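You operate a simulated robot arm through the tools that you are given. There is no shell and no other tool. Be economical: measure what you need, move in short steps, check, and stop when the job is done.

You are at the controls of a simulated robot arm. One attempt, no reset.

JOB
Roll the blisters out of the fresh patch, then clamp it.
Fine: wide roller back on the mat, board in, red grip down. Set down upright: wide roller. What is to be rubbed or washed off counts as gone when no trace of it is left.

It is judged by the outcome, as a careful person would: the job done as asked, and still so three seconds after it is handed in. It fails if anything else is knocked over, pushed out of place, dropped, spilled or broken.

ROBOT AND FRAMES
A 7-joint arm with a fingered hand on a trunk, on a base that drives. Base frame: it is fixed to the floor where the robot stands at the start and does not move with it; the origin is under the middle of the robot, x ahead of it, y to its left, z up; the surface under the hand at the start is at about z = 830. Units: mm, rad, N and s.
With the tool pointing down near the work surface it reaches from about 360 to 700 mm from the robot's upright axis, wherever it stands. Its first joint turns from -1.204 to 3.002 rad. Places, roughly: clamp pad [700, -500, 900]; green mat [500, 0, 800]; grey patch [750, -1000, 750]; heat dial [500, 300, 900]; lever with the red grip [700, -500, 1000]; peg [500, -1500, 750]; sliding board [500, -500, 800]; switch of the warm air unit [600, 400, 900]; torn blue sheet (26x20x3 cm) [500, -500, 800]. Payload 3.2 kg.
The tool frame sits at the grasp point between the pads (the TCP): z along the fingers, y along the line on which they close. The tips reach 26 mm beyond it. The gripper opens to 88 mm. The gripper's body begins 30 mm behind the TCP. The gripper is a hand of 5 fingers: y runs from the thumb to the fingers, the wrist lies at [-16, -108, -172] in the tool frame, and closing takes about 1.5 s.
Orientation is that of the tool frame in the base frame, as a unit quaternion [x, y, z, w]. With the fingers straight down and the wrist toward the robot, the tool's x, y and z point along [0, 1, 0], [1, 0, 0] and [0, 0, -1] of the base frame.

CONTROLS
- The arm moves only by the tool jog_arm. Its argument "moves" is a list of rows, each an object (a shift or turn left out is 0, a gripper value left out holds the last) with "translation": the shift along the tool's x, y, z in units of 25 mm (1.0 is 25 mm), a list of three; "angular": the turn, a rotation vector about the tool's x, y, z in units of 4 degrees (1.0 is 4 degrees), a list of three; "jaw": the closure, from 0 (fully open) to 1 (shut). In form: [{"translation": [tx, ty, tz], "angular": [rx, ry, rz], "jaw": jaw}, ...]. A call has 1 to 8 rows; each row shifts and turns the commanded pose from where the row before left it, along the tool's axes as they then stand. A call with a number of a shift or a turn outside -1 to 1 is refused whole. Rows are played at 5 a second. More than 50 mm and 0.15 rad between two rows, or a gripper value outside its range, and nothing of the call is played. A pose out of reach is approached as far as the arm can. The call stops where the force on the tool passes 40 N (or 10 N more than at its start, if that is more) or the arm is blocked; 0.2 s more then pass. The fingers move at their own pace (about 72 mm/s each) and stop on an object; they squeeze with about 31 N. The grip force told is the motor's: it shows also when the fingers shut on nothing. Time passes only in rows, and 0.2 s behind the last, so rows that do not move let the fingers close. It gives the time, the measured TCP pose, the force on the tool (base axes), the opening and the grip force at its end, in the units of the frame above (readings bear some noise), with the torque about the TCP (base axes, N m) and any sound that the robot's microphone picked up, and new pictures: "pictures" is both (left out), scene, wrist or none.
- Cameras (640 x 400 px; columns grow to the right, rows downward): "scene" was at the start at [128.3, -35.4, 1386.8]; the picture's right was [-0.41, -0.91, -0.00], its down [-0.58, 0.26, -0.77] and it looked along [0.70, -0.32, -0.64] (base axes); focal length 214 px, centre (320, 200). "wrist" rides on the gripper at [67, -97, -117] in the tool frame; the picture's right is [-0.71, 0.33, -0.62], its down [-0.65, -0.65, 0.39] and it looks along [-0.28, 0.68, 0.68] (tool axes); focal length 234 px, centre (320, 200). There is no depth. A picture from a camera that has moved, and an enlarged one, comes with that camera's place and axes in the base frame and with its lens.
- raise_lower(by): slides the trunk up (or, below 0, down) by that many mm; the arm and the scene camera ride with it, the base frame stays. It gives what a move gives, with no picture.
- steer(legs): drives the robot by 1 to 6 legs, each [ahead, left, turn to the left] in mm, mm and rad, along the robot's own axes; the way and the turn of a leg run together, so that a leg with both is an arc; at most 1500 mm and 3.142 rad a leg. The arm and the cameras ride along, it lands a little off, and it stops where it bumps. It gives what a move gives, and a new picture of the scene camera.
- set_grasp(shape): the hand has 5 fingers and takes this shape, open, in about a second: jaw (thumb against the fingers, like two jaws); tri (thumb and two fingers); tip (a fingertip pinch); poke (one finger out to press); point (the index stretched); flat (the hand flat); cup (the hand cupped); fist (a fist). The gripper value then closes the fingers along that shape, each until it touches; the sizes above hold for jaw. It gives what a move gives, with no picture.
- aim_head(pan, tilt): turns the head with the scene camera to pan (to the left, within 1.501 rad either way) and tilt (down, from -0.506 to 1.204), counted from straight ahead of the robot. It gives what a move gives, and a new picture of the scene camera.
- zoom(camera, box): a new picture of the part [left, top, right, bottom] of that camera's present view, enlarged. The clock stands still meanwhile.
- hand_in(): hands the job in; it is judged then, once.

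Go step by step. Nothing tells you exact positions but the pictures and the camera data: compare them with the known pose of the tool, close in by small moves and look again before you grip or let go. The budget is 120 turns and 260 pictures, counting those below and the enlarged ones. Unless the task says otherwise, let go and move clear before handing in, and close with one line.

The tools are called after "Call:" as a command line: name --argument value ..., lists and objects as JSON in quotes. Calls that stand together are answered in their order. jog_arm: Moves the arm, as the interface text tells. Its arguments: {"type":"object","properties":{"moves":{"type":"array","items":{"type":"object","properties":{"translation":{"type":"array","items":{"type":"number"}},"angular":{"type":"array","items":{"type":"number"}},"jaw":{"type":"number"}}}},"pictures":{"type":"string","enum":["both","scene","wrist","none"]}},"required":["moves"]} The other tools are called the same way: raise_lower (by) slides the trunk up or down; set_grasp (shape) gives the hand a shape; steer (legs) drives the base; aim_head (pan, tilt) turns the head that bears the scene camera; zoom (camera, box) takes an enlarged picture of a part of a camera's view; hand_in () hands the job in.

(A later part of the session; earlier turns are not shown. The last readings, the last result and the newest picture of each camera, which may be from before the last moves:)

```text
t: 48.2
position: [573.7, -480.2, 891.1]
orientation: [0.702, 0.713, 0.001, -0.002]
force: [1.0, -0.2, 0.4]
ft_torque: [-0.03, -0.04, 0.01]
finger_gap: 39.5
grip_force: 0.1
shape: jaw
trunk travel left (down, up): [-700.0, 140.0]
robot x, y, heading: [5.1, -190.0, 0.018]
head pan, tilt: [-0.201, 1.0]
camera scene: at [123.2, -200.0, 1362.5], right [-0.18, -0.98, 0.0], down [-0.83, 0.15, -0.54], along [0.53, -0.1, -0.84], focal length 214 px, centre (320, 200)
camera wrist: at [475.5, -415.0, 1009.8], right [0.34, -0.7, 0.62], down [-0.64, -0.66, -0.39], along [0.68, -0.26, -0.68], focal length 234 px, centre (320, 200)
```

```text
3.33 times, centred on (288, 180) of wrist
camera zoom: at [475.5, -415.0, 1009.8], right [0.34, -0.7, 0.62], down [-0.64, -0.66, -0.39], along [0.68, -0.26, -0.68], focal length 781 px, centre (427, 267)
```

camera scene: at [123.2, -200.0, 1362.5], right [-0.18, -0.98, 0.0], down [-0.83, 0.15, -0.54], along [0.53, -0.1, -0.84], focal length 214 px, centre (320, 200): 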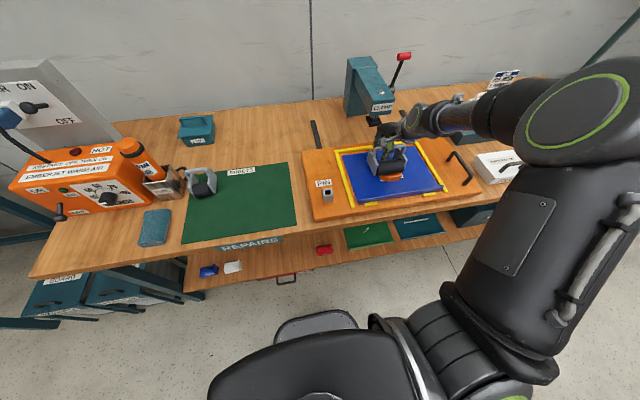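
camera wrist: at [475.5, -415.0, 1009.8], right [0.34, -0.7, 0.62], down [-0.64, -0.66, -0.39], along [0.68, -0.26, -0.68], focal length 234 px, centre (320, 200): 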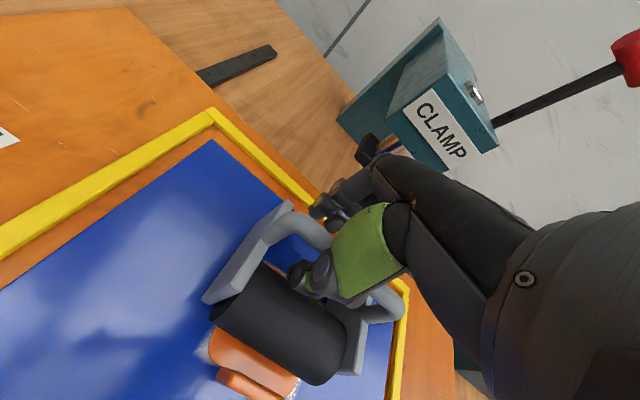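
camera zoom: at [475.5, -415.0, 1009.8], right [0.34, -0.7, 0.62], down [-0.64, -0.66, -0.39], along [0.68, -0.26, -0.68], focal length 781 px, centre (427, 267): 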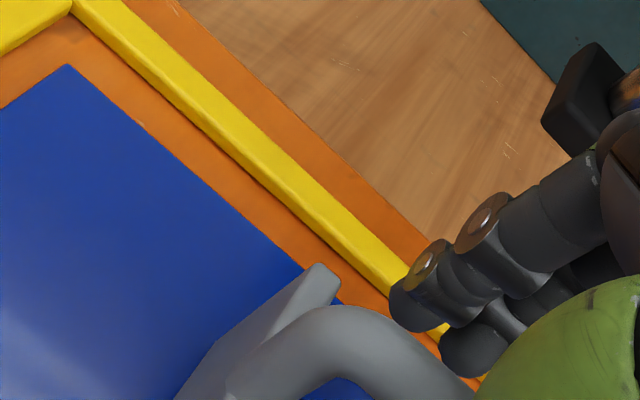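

The roller now stands on its own over the near blister row, with the bar higher than I thought (about z 918). I'll raise the open hand about 26 mm so the pads are level with the bar, and look.

Call:
jog_arm --moves '[{"translation": [0, 0, -0.5]}, {"translation": [0, 0, -0.5]}, {"translation": [0, 0, 0]}]' --pictures "none"

Call:
zoom --camera "scene" --box '[350, 120, 446, 180]'

Call:
zoom --camera "wrist" --box '[192, 160, 384, 280]'

```text
t: 49.0
position: [573.9, -478.1, 917.1]
orientation: [0.702, 0.712, 0.001, -0.003]
force: [0.1, 0.2, -0.2]
ft_torque: [0.02, -0.02, -0.01]
finger_gap: 39.5
grip_force: 0.0
shape: jaw
trunk travel left (down, up): [-700.0, 140.0]
robot x, y, heading: [4.3, -188.3, 0.016]
head pan, tilt: [-0.201, 1.0]
```

```text
6.67 times, centred on (398, 150) of scene
camera zoom: at [123.3, -200.2, 1362.5], right [-0.18, -0.98, 0.0], down [-0.83, 0.15, -0.54], along [0.53, -0.1, -0.84], focal length 1430 px, centre (-200, 533)
```

zoom: 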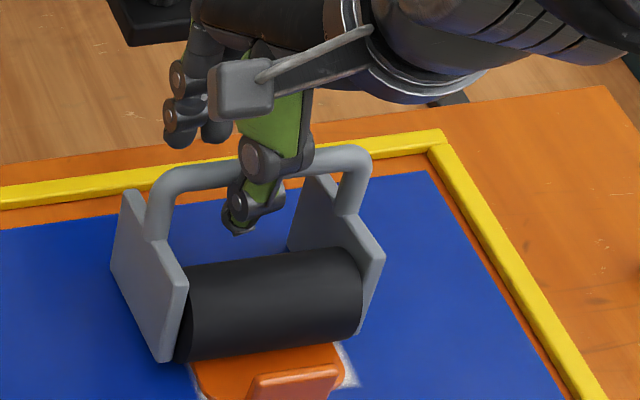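

```text
3.33 times, centred on (288, 220) of wrist
camera zoom: at [475.8, -415.2, 1034.9], right [0.34, -0.71, 0.62], down [-0.64, -0.66, -0.39], along [0.68, -0.26, -0.68], focal length 781 px, centre (427, 133)
```

zoom: 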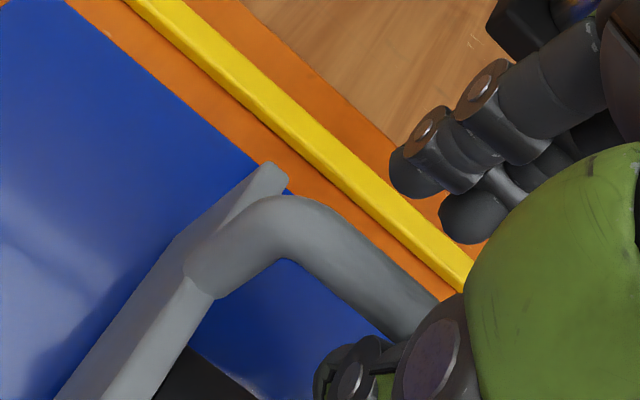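

The bar lies between thumb and fingers at roughly the TCP height. I'll move 8 mm nearer to centre on it and close.

Call:
jog_arm --moves '[{"translation": [-0.15, -0.32, 0]}, {"jaw": 1}, {"jaw": 1}, {"jaw": 1}, {"jaw": 1}, {"jaw": 1}, {"jaw": 1}]' --pictures "none"

Call:
zoom --camera "scene" --box '[350, 120, 446, 180]'

Call:
zoom --camera "wrist" --box '[192, 160, 384, 280]'

```text
t: 50.6
position: [566.1, -482.9, 917.0]
orientation: [0.702, 0.713, 0.001, -0.002]
force: [0.3, -0.1, 0.4]
ft_torque: [0.05, -0.07, -0.01]
finger_gap: 5.0
grip_force: 30.7
shape: jaw
trunk travel left (down, up): [-700.0, 140.0]
robot x, y, heading: [7.6, -189.5, 0.022]
head pan, tilt: [-0.201, 1.0]
```

```text
6.67 times, centred on (398, 150) of scene
camera zoom: at [123.5, -200.2, 1362.4], right [-0.18, -0.98, 0.0], down [-0.83, 0.15, -0.54], along [0.53, -0.1, -0.84], focal length 1430 px, centre (-200, 533)
```

zoom: 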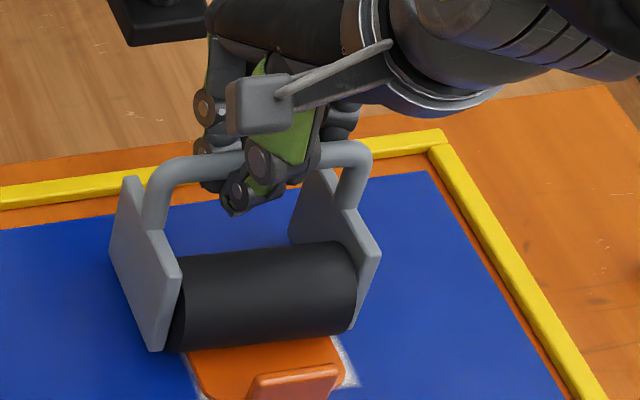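

```text
3.33 times, centred on (288, 220) of wrist
camera zoom: at [467.9, -418.7, 1034.6], right [0.34, -0.71, 0.62], down [-0.64, -0.66, -0.39], along [0.68, -0.26, -0.68], focal length 781 px, centre (427, 133)
```

zoom: 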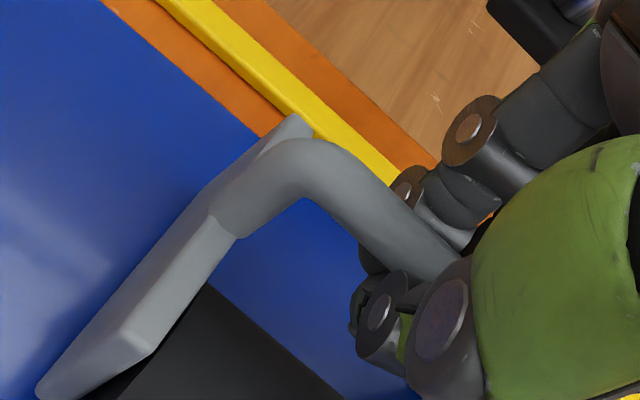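

No white is showing behind the tab any more, so the near row has been rolled out. With the better grip (gap 5) I'll press slightly and push +x over the far row.

Call:
jog_arm --moves '[{"translation": [0, 0, 0.2]}, {"translation": [0, 0.25, 0]}, {"translation": [0, 0.25, 0]}, {"translation": [0, 0.25, 0]}, {"translation": [0, 0.25, 0]}, {"translation": [0, 0.25, 0]}, {"translation": [0, 0, 0]}]' --pictures "none"

Call:
zoom --camera "scene" --box '[350, 120, 446, 180]'

Call:
zoom --camera "wrist" --box '[160, 180, 352, 300]'

```text
t: 52.2
position: [595.3, -483.1, 913.3]
orientation: [0.702, 0.712, 0.002, 0.0]
force: [-2.3, -2.5, 10.3]
ft_torque: [0.02, 0.07, -0.03]
finger_gap: 5.8
grip_force: 30.9
shape: jaw
trunk travel left (down, up): [-700.0, 140.0]
robot x, y, heading: [6.6, -186.2, 0.018]
head pan, tilt: [-0.201, 1.0]
```

```text
6.67 times, centred on (398, 150) of scene
camera zoom: at [120.7, -199.8, 1362.8], right [-0.18, -0.98, 0.0], down [-0.83, 0.15, -0.54], along [0.53, -0.1, -0.84], focal length 1430 px, centre (-200, 533)
```

zoom: 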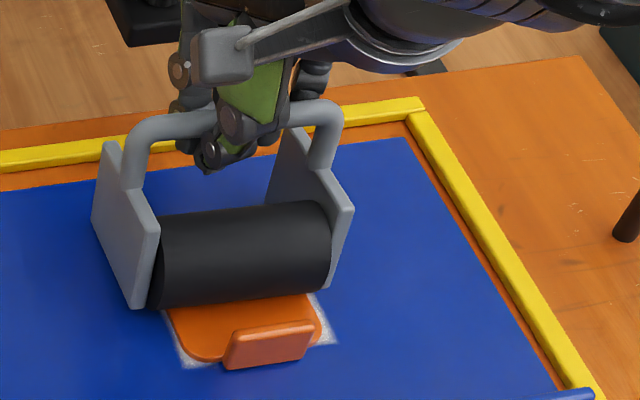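

```text
3.33 times, centred on (256, 240) of wrist
camera zoom: at [496.8, -418.2, 1030.6], right [0.34, -0.7, 0.62], down [-0.64, -0.66, -0.39], along [0.69, -0.27, -0.68], focal length 781 px, centre (533, 67)
```

zoom: 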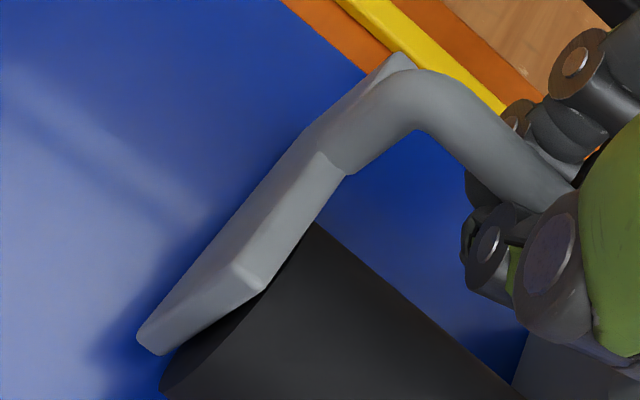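

The near row is gone, and the patch is clean there. The feet dragged the board inward a little, so I'll tip the frame to lift its feet and roll on the roller alone.

Call:
jog_arm --moves '[{"translation": [0, 0, -0.2], "angular": [-1, 0, 0]}, {"translation": [0, 0, -0.1], "angular": [-1, 0, 0]}, {"translation": [0, 0, -0.1], "angular": [-1, 0, 0]}, {"translation": [0, 0, 0]}]' --pictures "none"

Call:
zoom --camera "scene" --box '[350, 120, 446, 180]'

```text
t: 53.2
position: [596.8, -482.8, 919.4]
orientation: [0.697, 0.709, 0.076, 0.071]
force: [0.8, 0.4, -0.6]
ft_torque: [0.04, -0.02, 0.04]
finger_gap: 5.9
grip_force: 31.1
shape: jaw
trunk travel left (down, up): [-700.0, 140.0]
robot x, y, heading: [3.0, -192.7, 0.022]
head pan, tilt: [-0.201, 1.0]
```

```text
6.67 times, centred on (398, 150) of scene
camera zoom: at [123.8, -199.9, 1362.4], right [-0.18, -0.98, 0.0], down [-0.83, 0.15, -0.54], along [0.53, -0.1, -0.84], focal length 1430 px, centre (-200, 533)
```

zoom: 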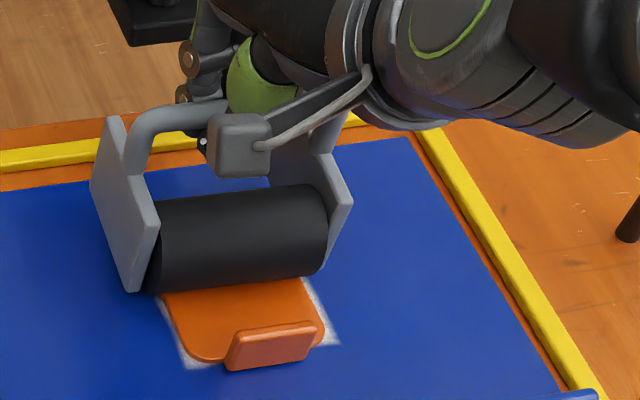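

Call:
jog_arm --moves '[{"translation": [0, 0, 0.12]}, {"translation": [0, 0.25, 0]}, {"translation": [0, 0.25, 0]}, {"translation": [0, 0.25, 0]}, {"translation": [0, 0, 0]}]' --pictures "none"

Call:
zoom --camera "scene" --box '[350, 120, 446, 180]'

```text
t: 54.4
position: [614.9, -482.9, 922.0]
orientation: [0.697, 0.709, 0.075, 0.07]
force: [-0.2, -0.6, -2.6]
ft_torque: [0.02, -0.08, -0.01]
finger_gap: 5.6
grip_force: 31.3
shape: jaw
trunk travel left (down, up): [-700.0, 140.0]
robot x, y, heading: [5.3, -187.4, 0.015]
head pan, tilt: [-0.201, 1.0]
```

```text
6.67 times, centred on (398, 150) of scene
camera zoom: at [123.5, -200.3, 1362.4], right [-0.18, -0.98, 0.0], down [-0.83, 0.15, -0.54], along [0.53, -0.1, -0.84], focal length 1430 px, centre (-200, 533)
```

zoom: 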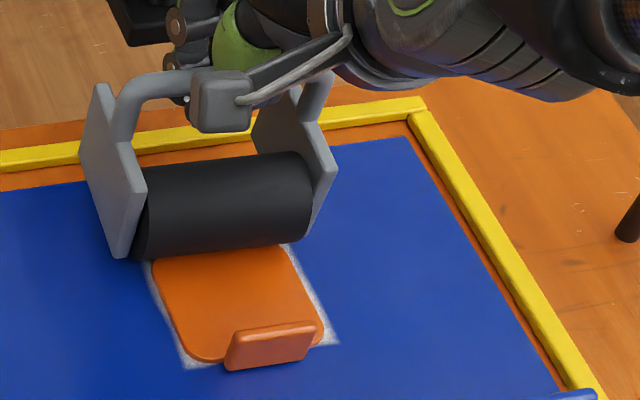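

All four blisters are gone. I'll lift straight up, bring the tool upright (the frame's resting attitude), and inspect the patch.

Call:
jog_arm --moves '[{"translation": [0, 0.2, -0.96]}, {"translation": [0, 0.2, -0.96]}, {"translation": [0, 0.2, -0.96]}, {"translation": [0, 0, 0], "angular": [1, 0, 0]}, {"translation": [0, 0, 0], "angular": [1, 0, 0]}, {"translation": [0, 0, 0], "angular": [1, 0, 0]}, {"translation": [0, 0, 0]}]' --pictures "none"

Call:
zoom --camera "scene" --box '[300, 90, 492, 210]'

Call:
zoom --camera "scene" --box '[365, 150, 413, 180]'

```text
t: 56.0
position: [613.2, -484.9, 998.1]
orientation: [0.701, 0.713, 0.002, -0.002]
force: [-0.1, 0.0, -1.8]
ft_torque: [-0.02, -0.07, -0.02]
finger_gap: 5.7
grip_force: 30.9
shape: jaw
trunk travel left (down, up): [-700.0, 140.0]
robot x, y, heading: [5.0, -191.3, 0.019]
head pan, tilt: [-0.201, 1.0]
```

```text
3.33 times, centred on (396, 150) of scene
camera zoom: at [123.4, -200.4, 1362.5], right [-0.18, -0.98, 0.0], down [-0.83, 0.15, -0.54], along [0.53, -0.1, -0.84], focal length 715 px, centre (67, 367)
```

zoom: 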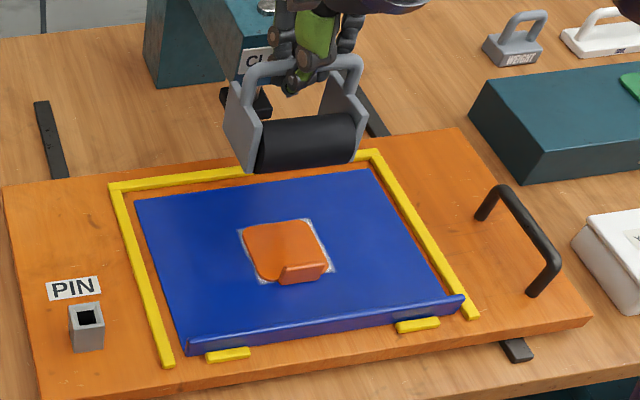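

```text
13.33 times, centred on (389, 165) of scene
camera zoom: at [123.4, -200.4, 1362.5], right [-0.18, -0.98, 0.0], down [-0.83, 0.15, -0.54], along [0.53, -0.1, -0.84], focal length 2860 px, centre (-600, 667)
```

zoom: 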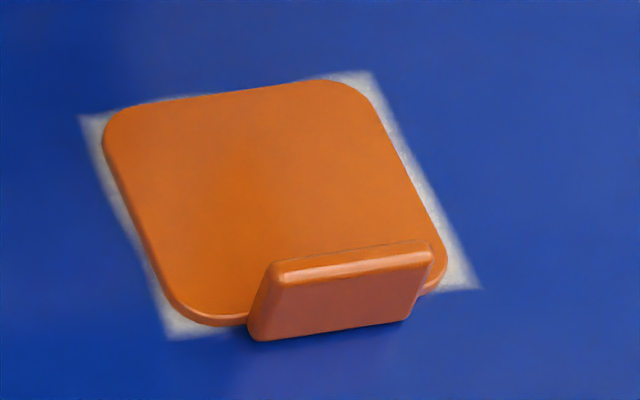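

The patch is clean. I'll drive back left to the mat while carrying the roller.

Call:
steer --legs '[[0, 440, -0.017]]'

Call:
jog_arm --moves '[{"translation": [0, -0.9, 0]}, {"translation": [0, -0.9, 0]}, {"translation": [0, -0.9, 0]}, {"translation": [0, -0.9, 0]}, {"translation": [0, -0.9, 0]}, {"translation": [0, 0, 0]}]'

```text
t: 58.7
position: [605.5, -59.1, 996.7]
orientation: [0.711, 0.703, 0.002, -0.003]
force: [-0.6, 0.3, -1.7]
ft_torque: [0.01, -0.08, -0.02]
finger_gap: 5.6
grip_force: 30.8
shape: jaw
trunk travel left (down, up): [-700.0, 140.0]
robot x, y, heading: [-0.1, 253.5, -0.01]
head pan, tilt: [-0.201, 1.0]
camera scene: at [121.8, 238.6, 1362.4], right [-0.21, -0.98, 0.0], down [-0.82, 0.18, -0.54], along [0.53, -0.11, -0.84], focal length 214 px, centre (320, 200)
```

scene: 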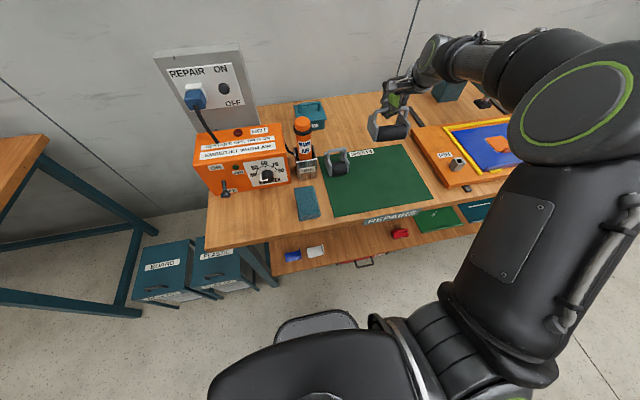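

```text
t: 60.1
position: [490.3, -58.3, 995.4]
orientation: [0.711, 0.703, 0.002, -0.002]
force: [-0.7, 0.1, -2.3]
ft_torque: [0.04, -0.07, 0.02]
finger_gap: 5.7
grip_force: 30.7
shape: jaw
trunk travel left (down, up): [-700.0, 140.0]
robot x, y, heading: [1.6, 254.4, -0.008]
head pan, tilt: [-0.201, 1.0]
camera scene: at [121.9, 236.9, 1362.4], right [-0.21, -0.98, 0.0], down [-0.82, 0.18, -0.54], along [0.53, -0.11, -0.84], focal length 214 px, centre (320, 200)
camera wrist: at [394.3, 8.0, 1113.9], right [0.33, -0.71, 0.62], down [-0.66, -0.64, -0.39], along [0.68, -0.28, -0.68], focal length 234 px, centre (320, 200)
```

scene: 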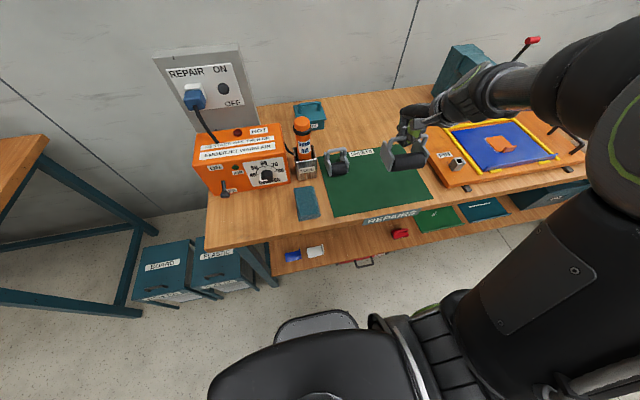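
wrist: 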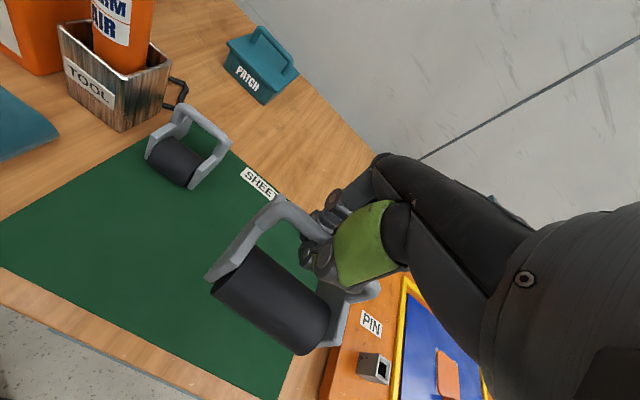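

I'm over the mat. I'll shift 15 mm left and lower to just above the mat.

Call:
jog_arm --moves '[{"translation": [0.6, 0, 0.8]}, {"translation": [0, 0, 0.9]}, {"translation": [0, 0, 0.9]}, {"translation": [0, 0, 0.7]}, {"translation": [0, 0, 0.2]}, {"translation": [0, 0, 0]}]' --pictures "none"

Call:
zoom --camera "scene" --box '[340, 125, 436, 185]'

Call:
zoom --camera "wrist" --box '[160, 150, 352, 270]'

```text
t: 61.5
position: [491.7, -42.4, 909.9]
orientation: [0.711, 0.703, 0.001, -0.002]
force: [-0.1, 0.1, -1.8]
ft_torque: [0.03, -0.06, 0.0]
finger_gap: 5.6
grip_force: 31.1
shape: jaw
trunk travel left (down, up): [-700.0, 140.0]
robot x, y, heading: [0.9, 252.2, -0.011]
head pan, tilt: [-0.201, 1.0]
```

```text
6.67 times, centred on (388, 155) of scene
camera zoom: at [121.7, 238.3, 1362.4], right [-0.21, -0.98, 0.0], down [-0.82, 0.18, -0.54], along [0.53, -0.11, -0.84], focal length 1430 px, centre (-133, 500)
```

zoom: 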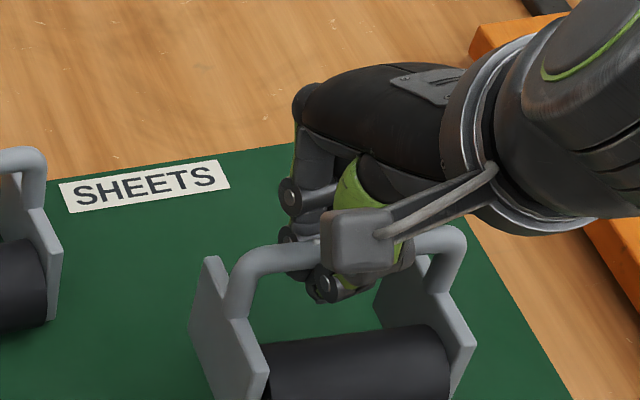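

```text
3.33 times, centred on (256, 210) of wrist
camera zoom: at [395.2, 24.8, 1027.3], right [0.33, -0.71, 0.62], down [-0.66, -0.64, -0.39], along [0.68, -0.28, -0.68], focal length 781 px, centre (533, 167)
```

zoom: 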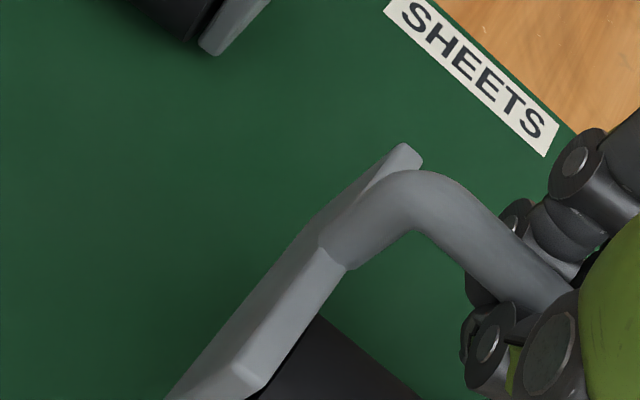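

Call:
jog_arm --moves '[{"translation": [0, 0, 0.12]}, {"translation": [0, 0, 0.12]}, {"translation": [0, 0, 0.12]}, {"translation": [0, 0, 0.12]}, {"translation": [0, 0, 0]}]' --pictures "none"

Call:
jog_arm --moves '[{"translation": [0, 0, 0.1]}, {"translation": [0, 0, 0.1]}, {"translation": [0, 0, 0]}]' --pictures "none"

Call:
zoom --camera "scene" --box '[340, 135, 436, 195]'

```text
t: 62.7
position: [492.2, -41.8, 896.5]
orientation: [0.711, 0.703, 0.001, -0.002]
force: [-0.5, 0.5, -2.6]
ft_torque: [0.03, -0.08, -0.01]
finger_gap: 5.7
grip_force: 30.7
shape: jaw
trunk travel left (down, up): [-700.0, 140.0]
robot x, y, heading: [1.1, 250.1, -0.015]
head pan, tilt: [-0.201, 1.0]
```

```text
t: 63.5
position: [491.1, -41.1, 893.9]
orientation: [0.711, 0.703, 0.001, -0.003]
force: [0.5, 0.1, -2.6]
ft_torque: [0.01, -0.03, 0.04]
finger_gap: 5.5
grip_force: 31.0
shape: jaw
trunk travel left (down, up): [-700.0, 140.0]
robot x, y, heading: [5.0, 255.4, -0.014]
head pan, tilt: [-0.201, 1.0]
```

```text
6.67 times, centred on (388, 165) of scene
camera zoom: at [121.6, 238.3, 1362.4], right [-0.21, -0.98, 0.0], down [-0.82, 0.18, -0.54], along [0.53, -0.11, -0.84], focal length 1430 px, centre (-133, 433)
```

zoom: 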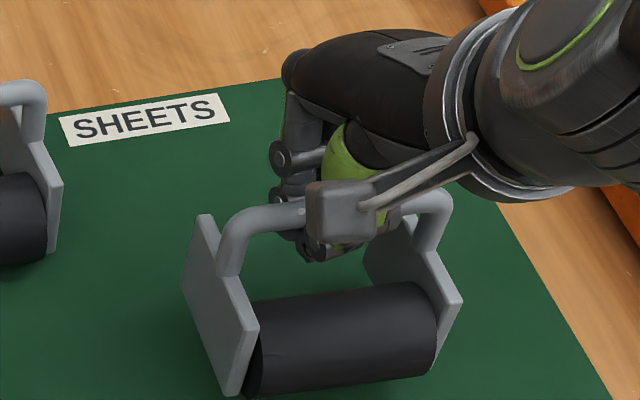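

There's no contact yet. I'll keep lowering in 2.5 mm steps.

Call:
jog_arm --moves '[{"translation": [0, 0, 0.1]}, {"translation": [0, 0, 0.1]}, {"translation": [0, 0, 0]}]' --pictures "none"

Call:
jog_arm --moves '[{"translation": [0, 0, 0.1]}, {"translation": [0, 0, 0]}]' --pictures "none"

```text
t: 64.3
position: [492.9, -42.1, 887.2]
orientation: [0.711, 0.703, 0.001, -0.003]
force: [0.7, 0.0, -2.7]
ft_torque: [0.01, -0.03, 0.02]
finger_gap: 5.7
grip_force: 31.9
shape: jaw
trunk travel left (down, up): [-700.0, 140.0]
robot x, y, heading: [-1.3, 251.9, -0.011]
head pan, tilt: [-0.201, 1.0]
```

```text
t: 64.9
position: [493.7, -40.8, 885.0]
orientation: [0.71, 0.704, 0.001, -0.003]
force: [0.0, -0.8, -2.2]
ft_torque: [0.03, -0.03, 0.01]
finger_gap: 5.5
grip_force: 31.3
shape: jaw
trunk travel left (down, up): [-700.0, 140.0]
robot x, y, heading: [2.6, 256.2, -0.011]
head pan, tilt: [-0.201, 1.0]
```

Call:
jog_arm --moves '[{"translation": [0, 0, 0.1]}, {"translation": [0, 0, 0]}]' --pictures "none"

Call:
jog_arm --moves '[{"translation": [0, 0, 0.1]}, {"translation": [0, 0, 0]}]' --pictures "none"

Call:
zoom --camera "scene" --box '[340, 135, 436, 195]'

```text
t: 65.5
position: [493.0, -41.3, 881.9]
orientation: [0.71, 0.704, 0.001, -0.002]
force: [0.2, -0.3, -2.9]
ft_torque: [0.01, -0.11, -0.01]
finger_gap: 5.7
grip_force: 31.3
shape: jaw
trunk travel left (down, up): [-700.0, 140.0]
robot x, y, heading: [2.8, 254.6, -0.011]
head pan, tilt: [-0.201, 1.0]
```

```text
t: 66.1
position: [492.0, -41.1, 881.6]
orientation: [0.711, 0.703, 0.003, -0.002]
force: [-2.2, -1.1, 1.7]
ft_torque: [-0.03, -0.01, -0.02]
finger_gap: 5.4
grip_force: 31.2
shape: jaw
trunk travel left (down, up): [-700.0, 140.0]
robot x, y, heading: [4.8, 256.4, -0.01]
head pan, tilt: [-0.201, 1.0]
```

```text
6.67 times, centred on (388, 165) of scene
camera zoom: at [120.7, 238.7, 1362.6], right [-0.21, -0.98, 0.0], down [-0.82, 0.18, -0.54], along [0.53, -0.11, -0.84], focal length 1430 px, centre (-133, 433)
```

zoom: 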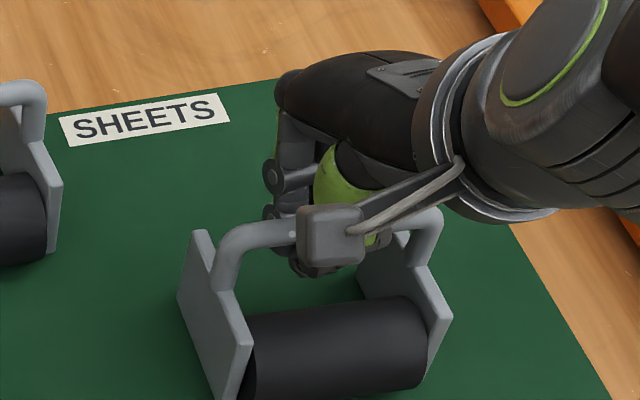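

It has touched down. I'll open only a little so the thumb clears the roller, then rise straight up.

Call:
jog_arm --moves '[{"jaw": 0.78}, {"jaw": 0.78}, {"jaw": 0.78}, {"translation": [0, 0, 0]}, {"translation": [0, 0, 0]}]' --pictures "none"

Call:
zoom --camera "scene" --box '[340, 135, 436, 195]'

Call:
zoom --camera "wrist" --box '[192, 160, 384, 280]'

```text
t: 67.3
position: [492.4, -41.1, 879.8]
orientation: [0.711, 0.703, 0.0, -0.003]
force: [-0.3, -0.8, 0.8]
ft_torque: [-0.02, -0.01, -0.01]
finger_gap: 19.2
grip_force: 0.1
shape: jaw
trunk travel left (down, up): [-700.0, 140.0]
robot x, y, heading: [3.3, 250.1, -0.012]
head pan, tilt: [-0.201, 1.0]
```

```text
6.67 times, centred on (388, 165) of scene
camera zoom: at [121.3, 238.5, 1362.5], right [-0.21, -0.98, 0.0], down [-0.82, 0.18, -0.54], along [0.53, -0.11, -0.84], focal length 1430 px, centre (-133, 433)
```

zoom: 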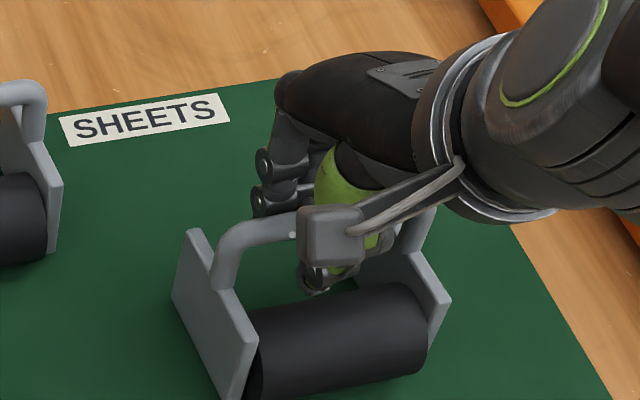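

```text
3.33 times, centred on (288, 220) of wrist
camera zoom: at [395.9, 24.7, 997.9], right [0.33, -0.71, 0.62], down [-0.66, -0.64, -0.39], along [0.68, -0.28, -0.68], focal length 781 px, centre (427, 133)
```

zoom: 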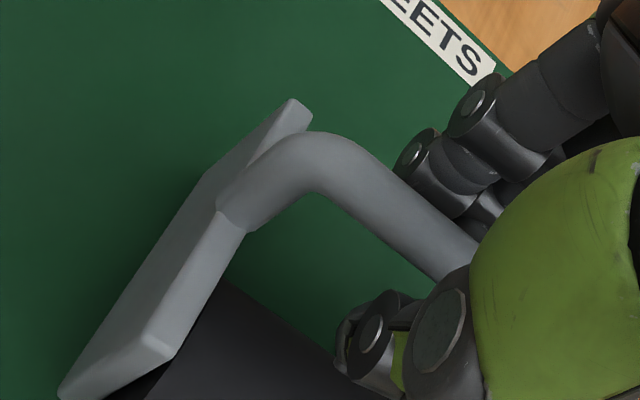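

The roller stands freely. I'll rise slowly, opening more as the tips clear the roller.

Call:
jog_arm --moves '[{"translation": [0, 0, -0.25]}, {"translation": [0, 0, -0.25], "jaw": 0.6}, {"translation": [0, 0, -0.25], "jaw": 0.5}, {"translation": [0, 0, -0.25], "jaw": 0.4}, {"translation": [0, 0, -0.5], "jaw": 0.3}, {"translation": [0, 0, -1], "jaw": 0}, {"translation": [0, 0, -1], "jaw": 0}, {"translation": [0, 0, -1], "jaw": 0}]'

Call:
zoom --camera "scene" --box '[340, 120, 468, 200]'

```text
t: 69.1
position: [493.2, -42.5, 994.3]
orientation: [0.71, 0.704, 0.0, -0.002]
force: [0.1, 0.9, -0.2]
ft_torque: [-0.01, -0.01, -0.02]
finger_gap: 87.8
grip_force: 0.0
shape: jaw
trunk travel left (down, up): [-700.0, 140.0]
robot x, y, heading: [1.6, 251.2, -0.014]
head pan, tilt: [-0.201, 1.0]
camera scene: at [121.0, 240.0, 1362.5], right [-0.21, -0.98, 0.0], down [-0.82, 0.18, -0.54], along [0.53, -0.11, -0.84], focal length 214 px, centre (320, 200)
camera wrist: at [396.5, 24.2, 1111.5], right [0.33, -0.71, 0.62], down [-0.66, -0.64, -0.39], along [0.68, -0.28, -0.68], focal length 234 px, centre (320, 200)
```

scene: 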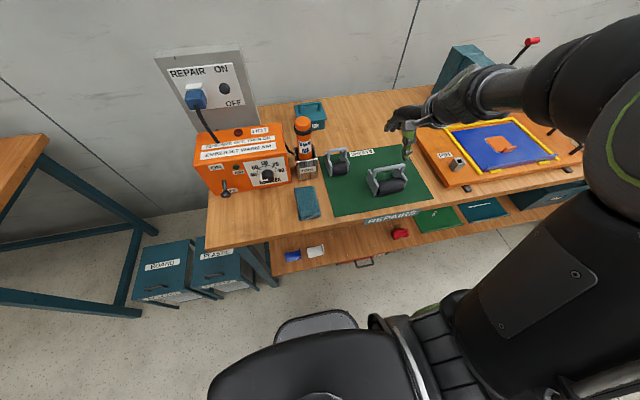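
wrist: 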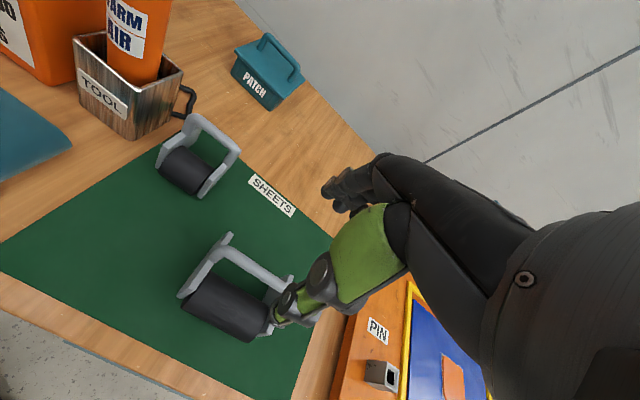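

```text
5.00 times, centred on (404, 160) of scene
camera zoom: at [121.0, 240.0, 1362.5], right [-0.21, -0.98, 0.0], down [-0.82, 0.18, -0.54], along [0.53, -0.11, -0.84], focal length 1072 px, centre (-100, 400)
```

zoom: 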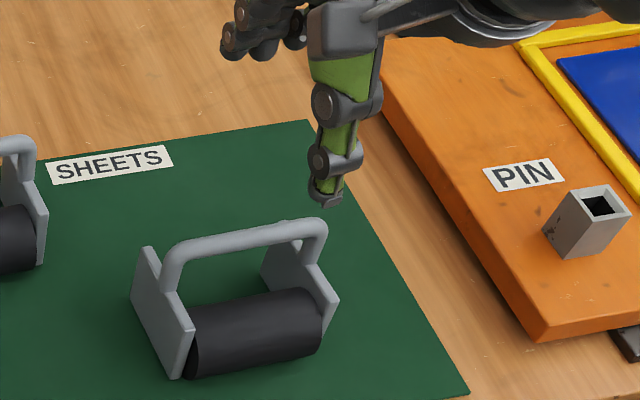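

The wide roller stands upright on the mat. Next I'll drive right to the board and measure its front edge before pushing it in.

Call:
steer --legs '[[0, -440, 0.013]]'

Call:
zoom --camera "scene" --box '[290, 90, 498, 220]'

Call:
zoom --camera "wrist" --box '[0, 0, 640, 400]'

```text
t: 71.8
position: [493.8, -475.0, 993.3]
orientation: [0.707, 0.707, 0.0, -0.002]
force: [-0.3, -0.3, -0.5]
ft_torque: [0.0, 0.04, -0.01]
finger_gap: 87.6
grip_force: 0.0
shape: jaw
trunk travel left (down, up): [-700.0, 140.0]
robot x, y, heading: [-1.6, -184.4, 0.0]
head pan, tilt: [-0.201, 1.0]
camera scene: at [119.2, -197.2, 1362.5], right [-0.2, -0.98, 0.0], down [-0.82, 0.17, -0.54], along [0.53, -0.11, -0.84], focal length 214 px, centre (320, 200)
```

scene: 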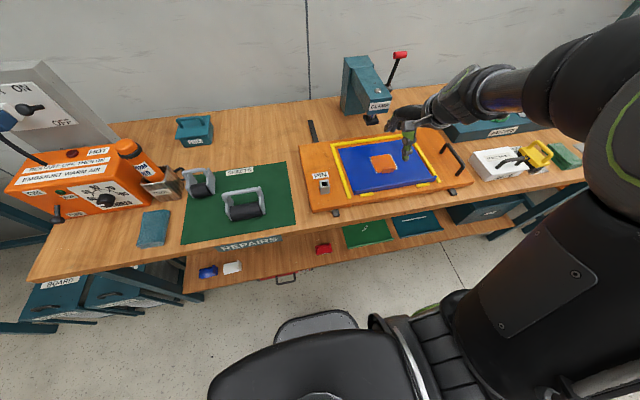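

```text
3.08 times, centred on (394, 155) of scene
camera zoom: at [119.2, -197.2, 1362.5], right [-0.2, -0.98, 0.0], down [-0.82, 0.17, -0.54], along [0.53, -0.11, -0.84], focal length 660 px, centre (92, 338)
```

zoom: 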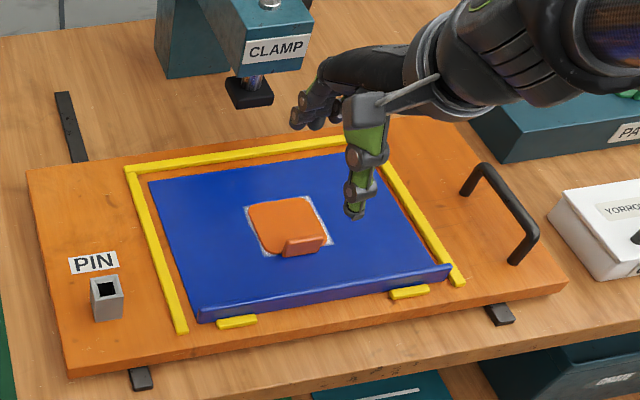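

```text
1.00 times, centred on (320, 200) of wrist (not enlarged: the box is as wide or as high as the picture)
camera zoom: at [396.9, -410.1, 1110.7], right [0.33, -0.71, 0.62], down [-0.65, -0.65, -0.39], along [0.68, -0.28, -0.68], focal length 234 px, centre (320, 200)
```

zoom: 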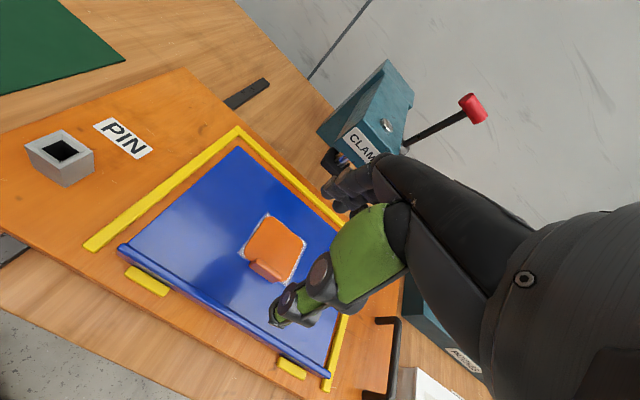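

The board's front edge is at x about 417 (y -236 to -743), and the patch needs about 150 mm more to sit under the clamp pad. I'll close the hand, come down in front of the edge at its middle, and check.

Call:
jog_arm --moves '[{"translation": [-0.3, -0.96, 0], "jaw": 1}, {"translation": [-0.3, -0.96, 0], "jaw": 1}, {"translation": [0, -0.96, 0]}, {"translation": [0, -0.96, 0]}, {"translation": [0, -0.96, 0]}, {"translation": [0, 0, 0]}]' --pictures "none"

Call:
jog_arm --moves '[{"translation": [0, 0, 0.8]}, {"translation": [0, 0, 0.8]}, {"translation": [0, 0, 0.8]}, {"translation": [0, 0, 0.8]}, {"translation": [0, 0, 0.8]}, {"translation": [0, 0, 0]}]'

Call:
zoom --camera "scene" --box '[330, 130, 458, 210]'

Call:
zoom --camera "wrist" --box '[200, 120, 392, 240]'

```text
t: 73.2
position: [372.7, -490.8, 991.4]
orientation: [0.707, 0.707, 0.001, -0.001]
force: [-0.6, -0.9, -0.1]
ft_torque: [0.0, 0.0, -0.03]
finger_gap: 0.0
grip_force: 31.1
shape: jaw
trunk travel left (down, up): [-700.0, 140.0]
robot x, y, heading: [-2.0, -184.1, -0.002]
head pan, tilt: [-0.201, 1.0]
```

```text
t: 74.6
position: [373.3, -491.2, 894.1]
orientation: [0.707, 0.707, 0.002, -0.002]
force: [-0.1, 0.3, 0.3]
ft_torque: [0.0, 0.0, 0.02]
finger_gap: 0.0
grip_force: 30.8
shape: jaw
trunk travel left (down, up): [-700.0, 140.0]
robot x, y, heading: [1.0, -181.8, -0.0]
head pan, tilt: [-0.201, 1.0]
camera scene: at [119.2, -196.3, 1362.5], right [-0.2, -0.98, 0.0], down [-0.82, 0.17, -0.54], along [0.53, -0.11, -0.84], focal length 214 px, centre (320, 200)
camera wrist: at [276.2, -424.9, 1012.6], right [0.33, -0.71, 0.62], down [-0.65, -0.65, -0.39], along [0.68, -0.28, -0.68], focal length 234 px, centre (320, 200)
```

scene: 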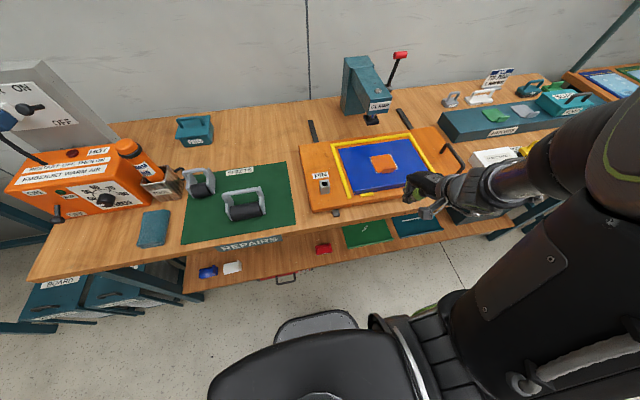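
wrist: 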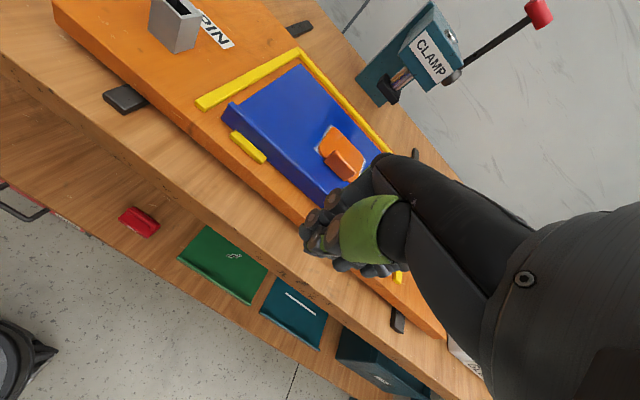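

```text
5.00 times, centred on (394, 170) of scene
camera zoom: at [119.2, -196.3, 1362.5], right [-0.2, -0.98, 0.0], down [-0.82, 0.17, -0.54], along [0.53, -0.11, -0.84], focal length 1072 px, centre (-50, 350)
```

zoom: 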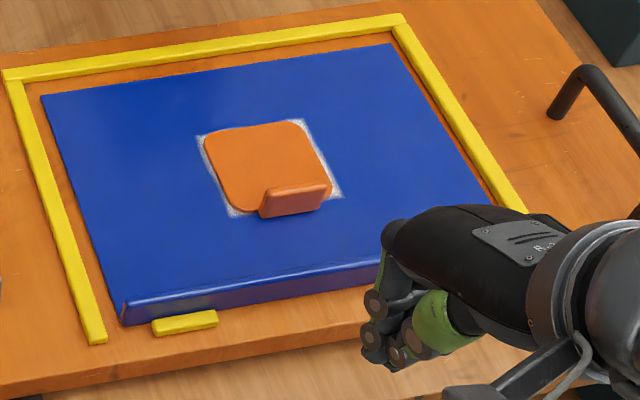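

```text
3.33 times, centred on (296, 180) of wrist
camera zoom: at [276.2, -424.9, 1012.6], right [0.33, -0.71, 0.62], down [-0.65, -0.65, -0.39], along [0.68, -0.28, -0.68], focal length 781 px, centre (400, 267)
```

zoom: 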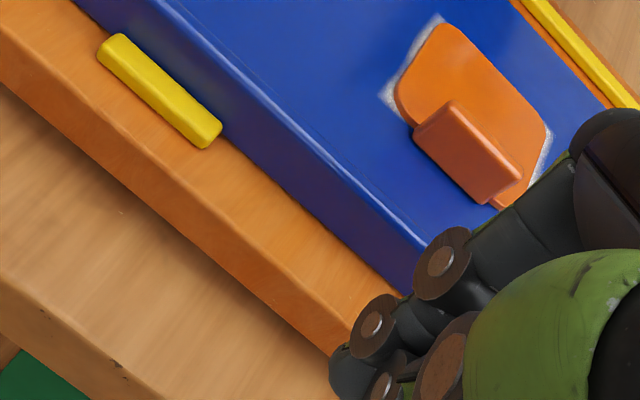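

The curled knuckles would overhang the sheet's front lip, so I'll raise and try the pointing shape, with one straight finger, to push the board edge cleanly.

Call:
jog_arm --moves '[{"translation": [0, 0, -1]}, {"translation": [0, 0, -1]}, {"translation": [0, 0, -1]}, {"translation": [0, 0, -1]}, {"translation": [0, 0, 0]}]' --pictures "none"

Call:
set_grasp --shape "point"

Call:
jog_arm --moves '[{"jaw": 0}, {"jaw": 0}, {"jaw": 0}]'

Call:
zoom --camera "scene" --box '[330, 120, 490, 220]'

```text
t: 75.8
position: [372.1, -491.6, 994.1]
orientation: [0.707, 0.707, 0.002, -0.003]
force: [-0.5, -0.1, 1.0]
ft_torque: [0.02, -0.03, -0.03]
finger_gap: 0.0
grip_force: 31.3
shape: jaw
trunk travel left (down, up): [-700.0, 140.0]
robot x, y, heading: [1.3, -179.9, 0.0]
head pan, tilt: [-0.201, 1.0]
```

```text
t: 76.7
position: [373.7, -491.7, 994.1]
orientation: [0.707, 0.707, 0.002, -0.002]
force: [-0.6, -0.5, 0.5]
ft_torque: [-0.01, 0.01, 0.02]
finger_gap: 0.2
grip_force: 0.0
shape: point
trunk travel left (down, up): [-700.0, 140.0]
robot x, y, heading: [3.7, -182.2, 0.004]
head pan, tilt: [-0.201, 1.0]
```

```text
t: 77.5
position: [373.9, -491.8, 993.0]
orientation: [0.707, 0.707, 0.002, -0.002]
force: [-0.5, 0.1, 0.2]
ft_torque: [0.05, -0.02, 0.01]
finger_gap: 0.0
grip_force: 0.1
shape: point
trunk travel left (down, up): [-700.0, 140.0]
robot x, y, heading: [3.1, -182.5, -0.001]
head pan, tilt: [-0.201, 1.0]
camera scene: at [119.2, -196.9, 1362.5], right [-0.2, -0.98, 0.0], down [-0.82, 0.17, -0.54], along [0.53, -0.11, -0.84], focal length 214 px, centre (320, 200)
camera wrist: at [276.0, -425.3, 1111.3], right [0.33, -0.71, 0.62], down [-0.65, -0.65, -0.39], along [0.68, -0.28, -0.68], focal length 234 px, centre (320, 200)
```

scene: 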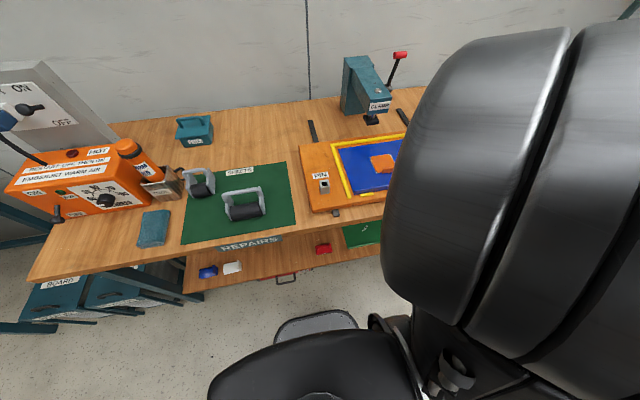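
wrist: 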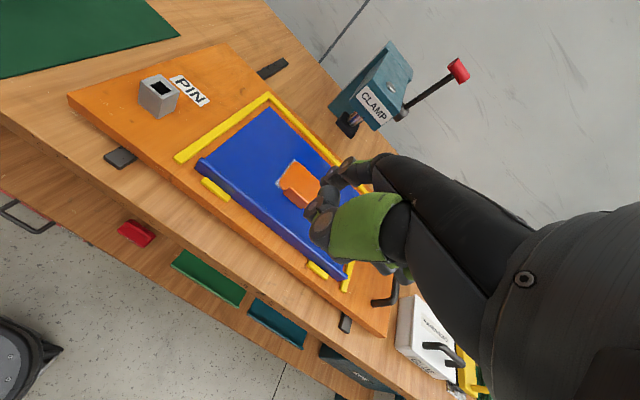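

```text
4.00 times, centred on (410, 170) of scene
camera zoom: at [119.2, -196.9, 1362.5], right [-0.2, -0.98, 0.0], down [-0.82, 0.17, -0.54], along [0.53, -0.11, -0.84], focal length 858 px, centre (-40, 320)
```

zoom: 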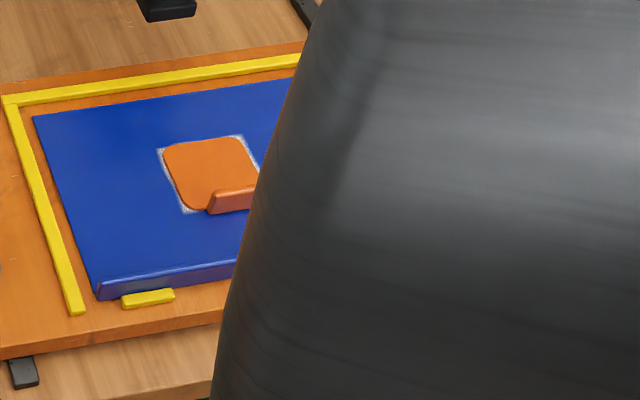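

Call:
zoom --camera "wrist" --box '[260, 120, 420, 220]'

Call:
jog_arm --moves '[{"translation": [0, 0, 1]}, {"translation": [0, 0, 1]}, {"translation": [0, 0, 0]}]' --pictures "scene"

Call:
zoom --camera "scene" --box '[350, 120, 510, 220]'

```text
4.00 times, centred on (340, 170) of wrist
camera zoom: at [276.0, -425.3, 1111.3], right [0.33, -0.71, 0.62], down [-0.65, -0.65, -0.39], along [0.68, -0.28, -0.68], focal length 937 px, centre (240, 320)
```

zoom: 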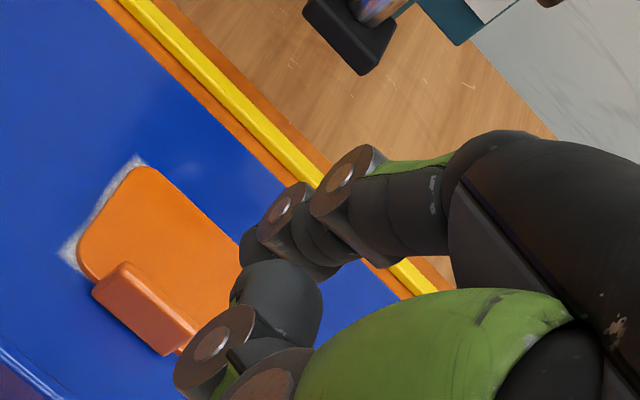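

```text
t: 78.3
position: [374.4, -491.4, 942.6]
orientation: [0.707, 0.707, 0.001, -0.002]
force: [-0.3, 0.0, -0.1]
ft_torque: [-0.02, 0.02, -0.01]
finger_gap: 0.1
grip_force: 0.0
shape: point
trunk travel left (down, up): [-700.0, 140.0]
robot x, y, heading: [3.7, -181.7, 0.003]
head pan, tilt: [-0.201, 1.0]
camera scene: at [119.1, -196.2, 1362.5], right [-0.2, -0.98, 0.0], down [-0.82, 0.17, -0.54], along [0.53, -0.11, -0.84], focal length 214 px, centre (320, 200)
```

scene: 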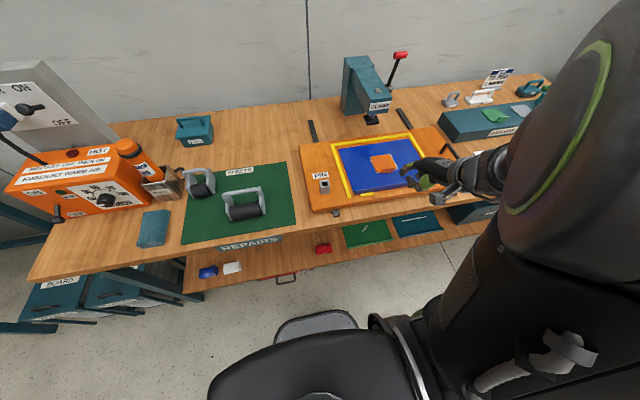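

```text
4.00 times, centred on (430, 170) of scene
camera zoom: at [119.1, -196.2, 1362.5], right [-0.2, -0.98, 0.0], down [-0.82, 0.17, -0.54], along [0.53, -0.11, -0.84], focal length 858 px, centre (-120, 320)
```

zoom: 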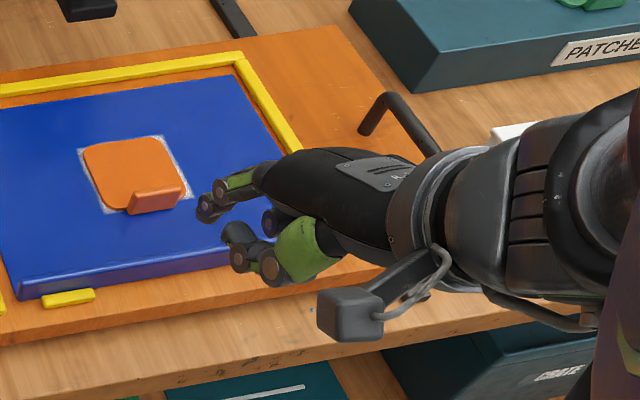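

The pointing finger sticks out level, so that's no use here. I'll push on the board's own handle instead (near leg about x 444, y -688) with the closed jaw, driving right first so it's well within reach.

Call:
set_grasp --shape "jaw"

Call:
jog_arm --moves '[{"translation": [0, 0, -0.8], "jaw": 1}, {"jaw": 1}, {"jaw": 1}, {"jaw": 1}, {"jaw": 1}, {"jaw": 1}, {"jaw": 1}]' --pictures "none"

Call:
steer --legs '[[0, -198, 0]]'

Call:
zoom --camera "scene" --box '[300, 100, 492, 220]'

```text
t: 79.2
position: [375.0, -492.0, 942.6]
orientation: [0.707, 0.707, 0.001, -0.002]
force: [-0.3, 0.2, -0.8]
ft_torque: [-0.01, -0.01, 0.02]
finger_gap: 88.0
grip_force: 0.1
shape: jaw
trunk travel left (down, up): [-700.0, 140.0]
robot x, y, heading: [-5.4, -182.6, 0.003]
head pan, tilt: [-0.201, 1.0]
```

```text
t: 80.8
position: [376.2, -492.0, 963.9]
orientation: [0.707, 0.708, 0.001, -0.003]
force: [0.1, 0.1, 0.2]
ft_torque: [-0.02, 0.0, 0.0]
finger_gap: 0.0
grip_force: 31.2
shape: jaw
trunk travel left (down, up): [-700.0, 140.0]
robot x, y, heading: [0.2, -181.3, -0.002]
head pan, tilt: [-0.201, 1.0]
```

```text
t: 82.4
position: [375.6, -690.0, 962.6]
orientation: [0.706, 0.708, 0.001, -0.002]
force: [0.6, 0.5, -1.1]
ft_torque: [0.03, 0.03, 0.0]
finger_gap: 0.0
grip_force: 31.1
shape: jaw
trunk travel left (down, up): [-700.0, 140.0]
robot x, y, heading: [1.6, -383.1, 0.001]
head pan, tilt: [-0.201, 1.0]
camera scene: at [119.4, -396.9, 1362.5], right [-0.2, -0.98, 0.0], down [-0.82, 0.17, -0.54], along [0.53, -0.11, -0.84], focal length 214 px, centre (320, 200)
```

scene: 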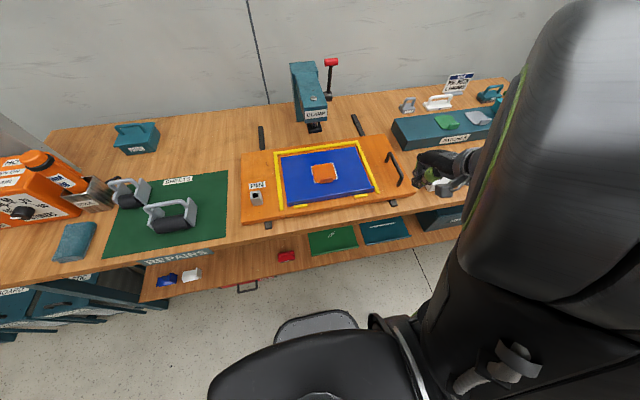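

```text
3.33 times, centred on (396, 160) of scene
camera zoom: at [119.4, -396.9, 1362.5], right [-0.2, -0.98, 0.0], down [-0.82, 0.17, -0.54], along [0.53, -0.11, -0.84], focal length 715 px, centre (67, 333)
```

zoom: 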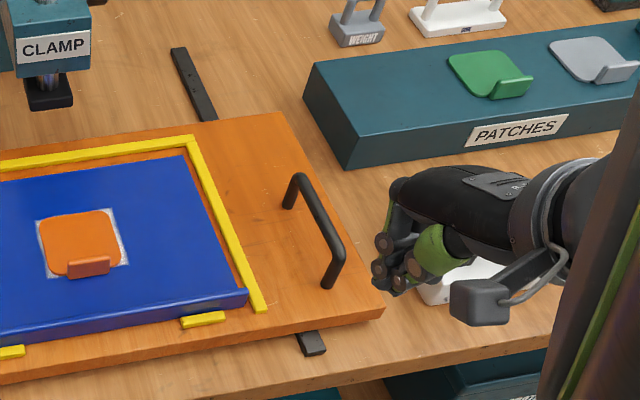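

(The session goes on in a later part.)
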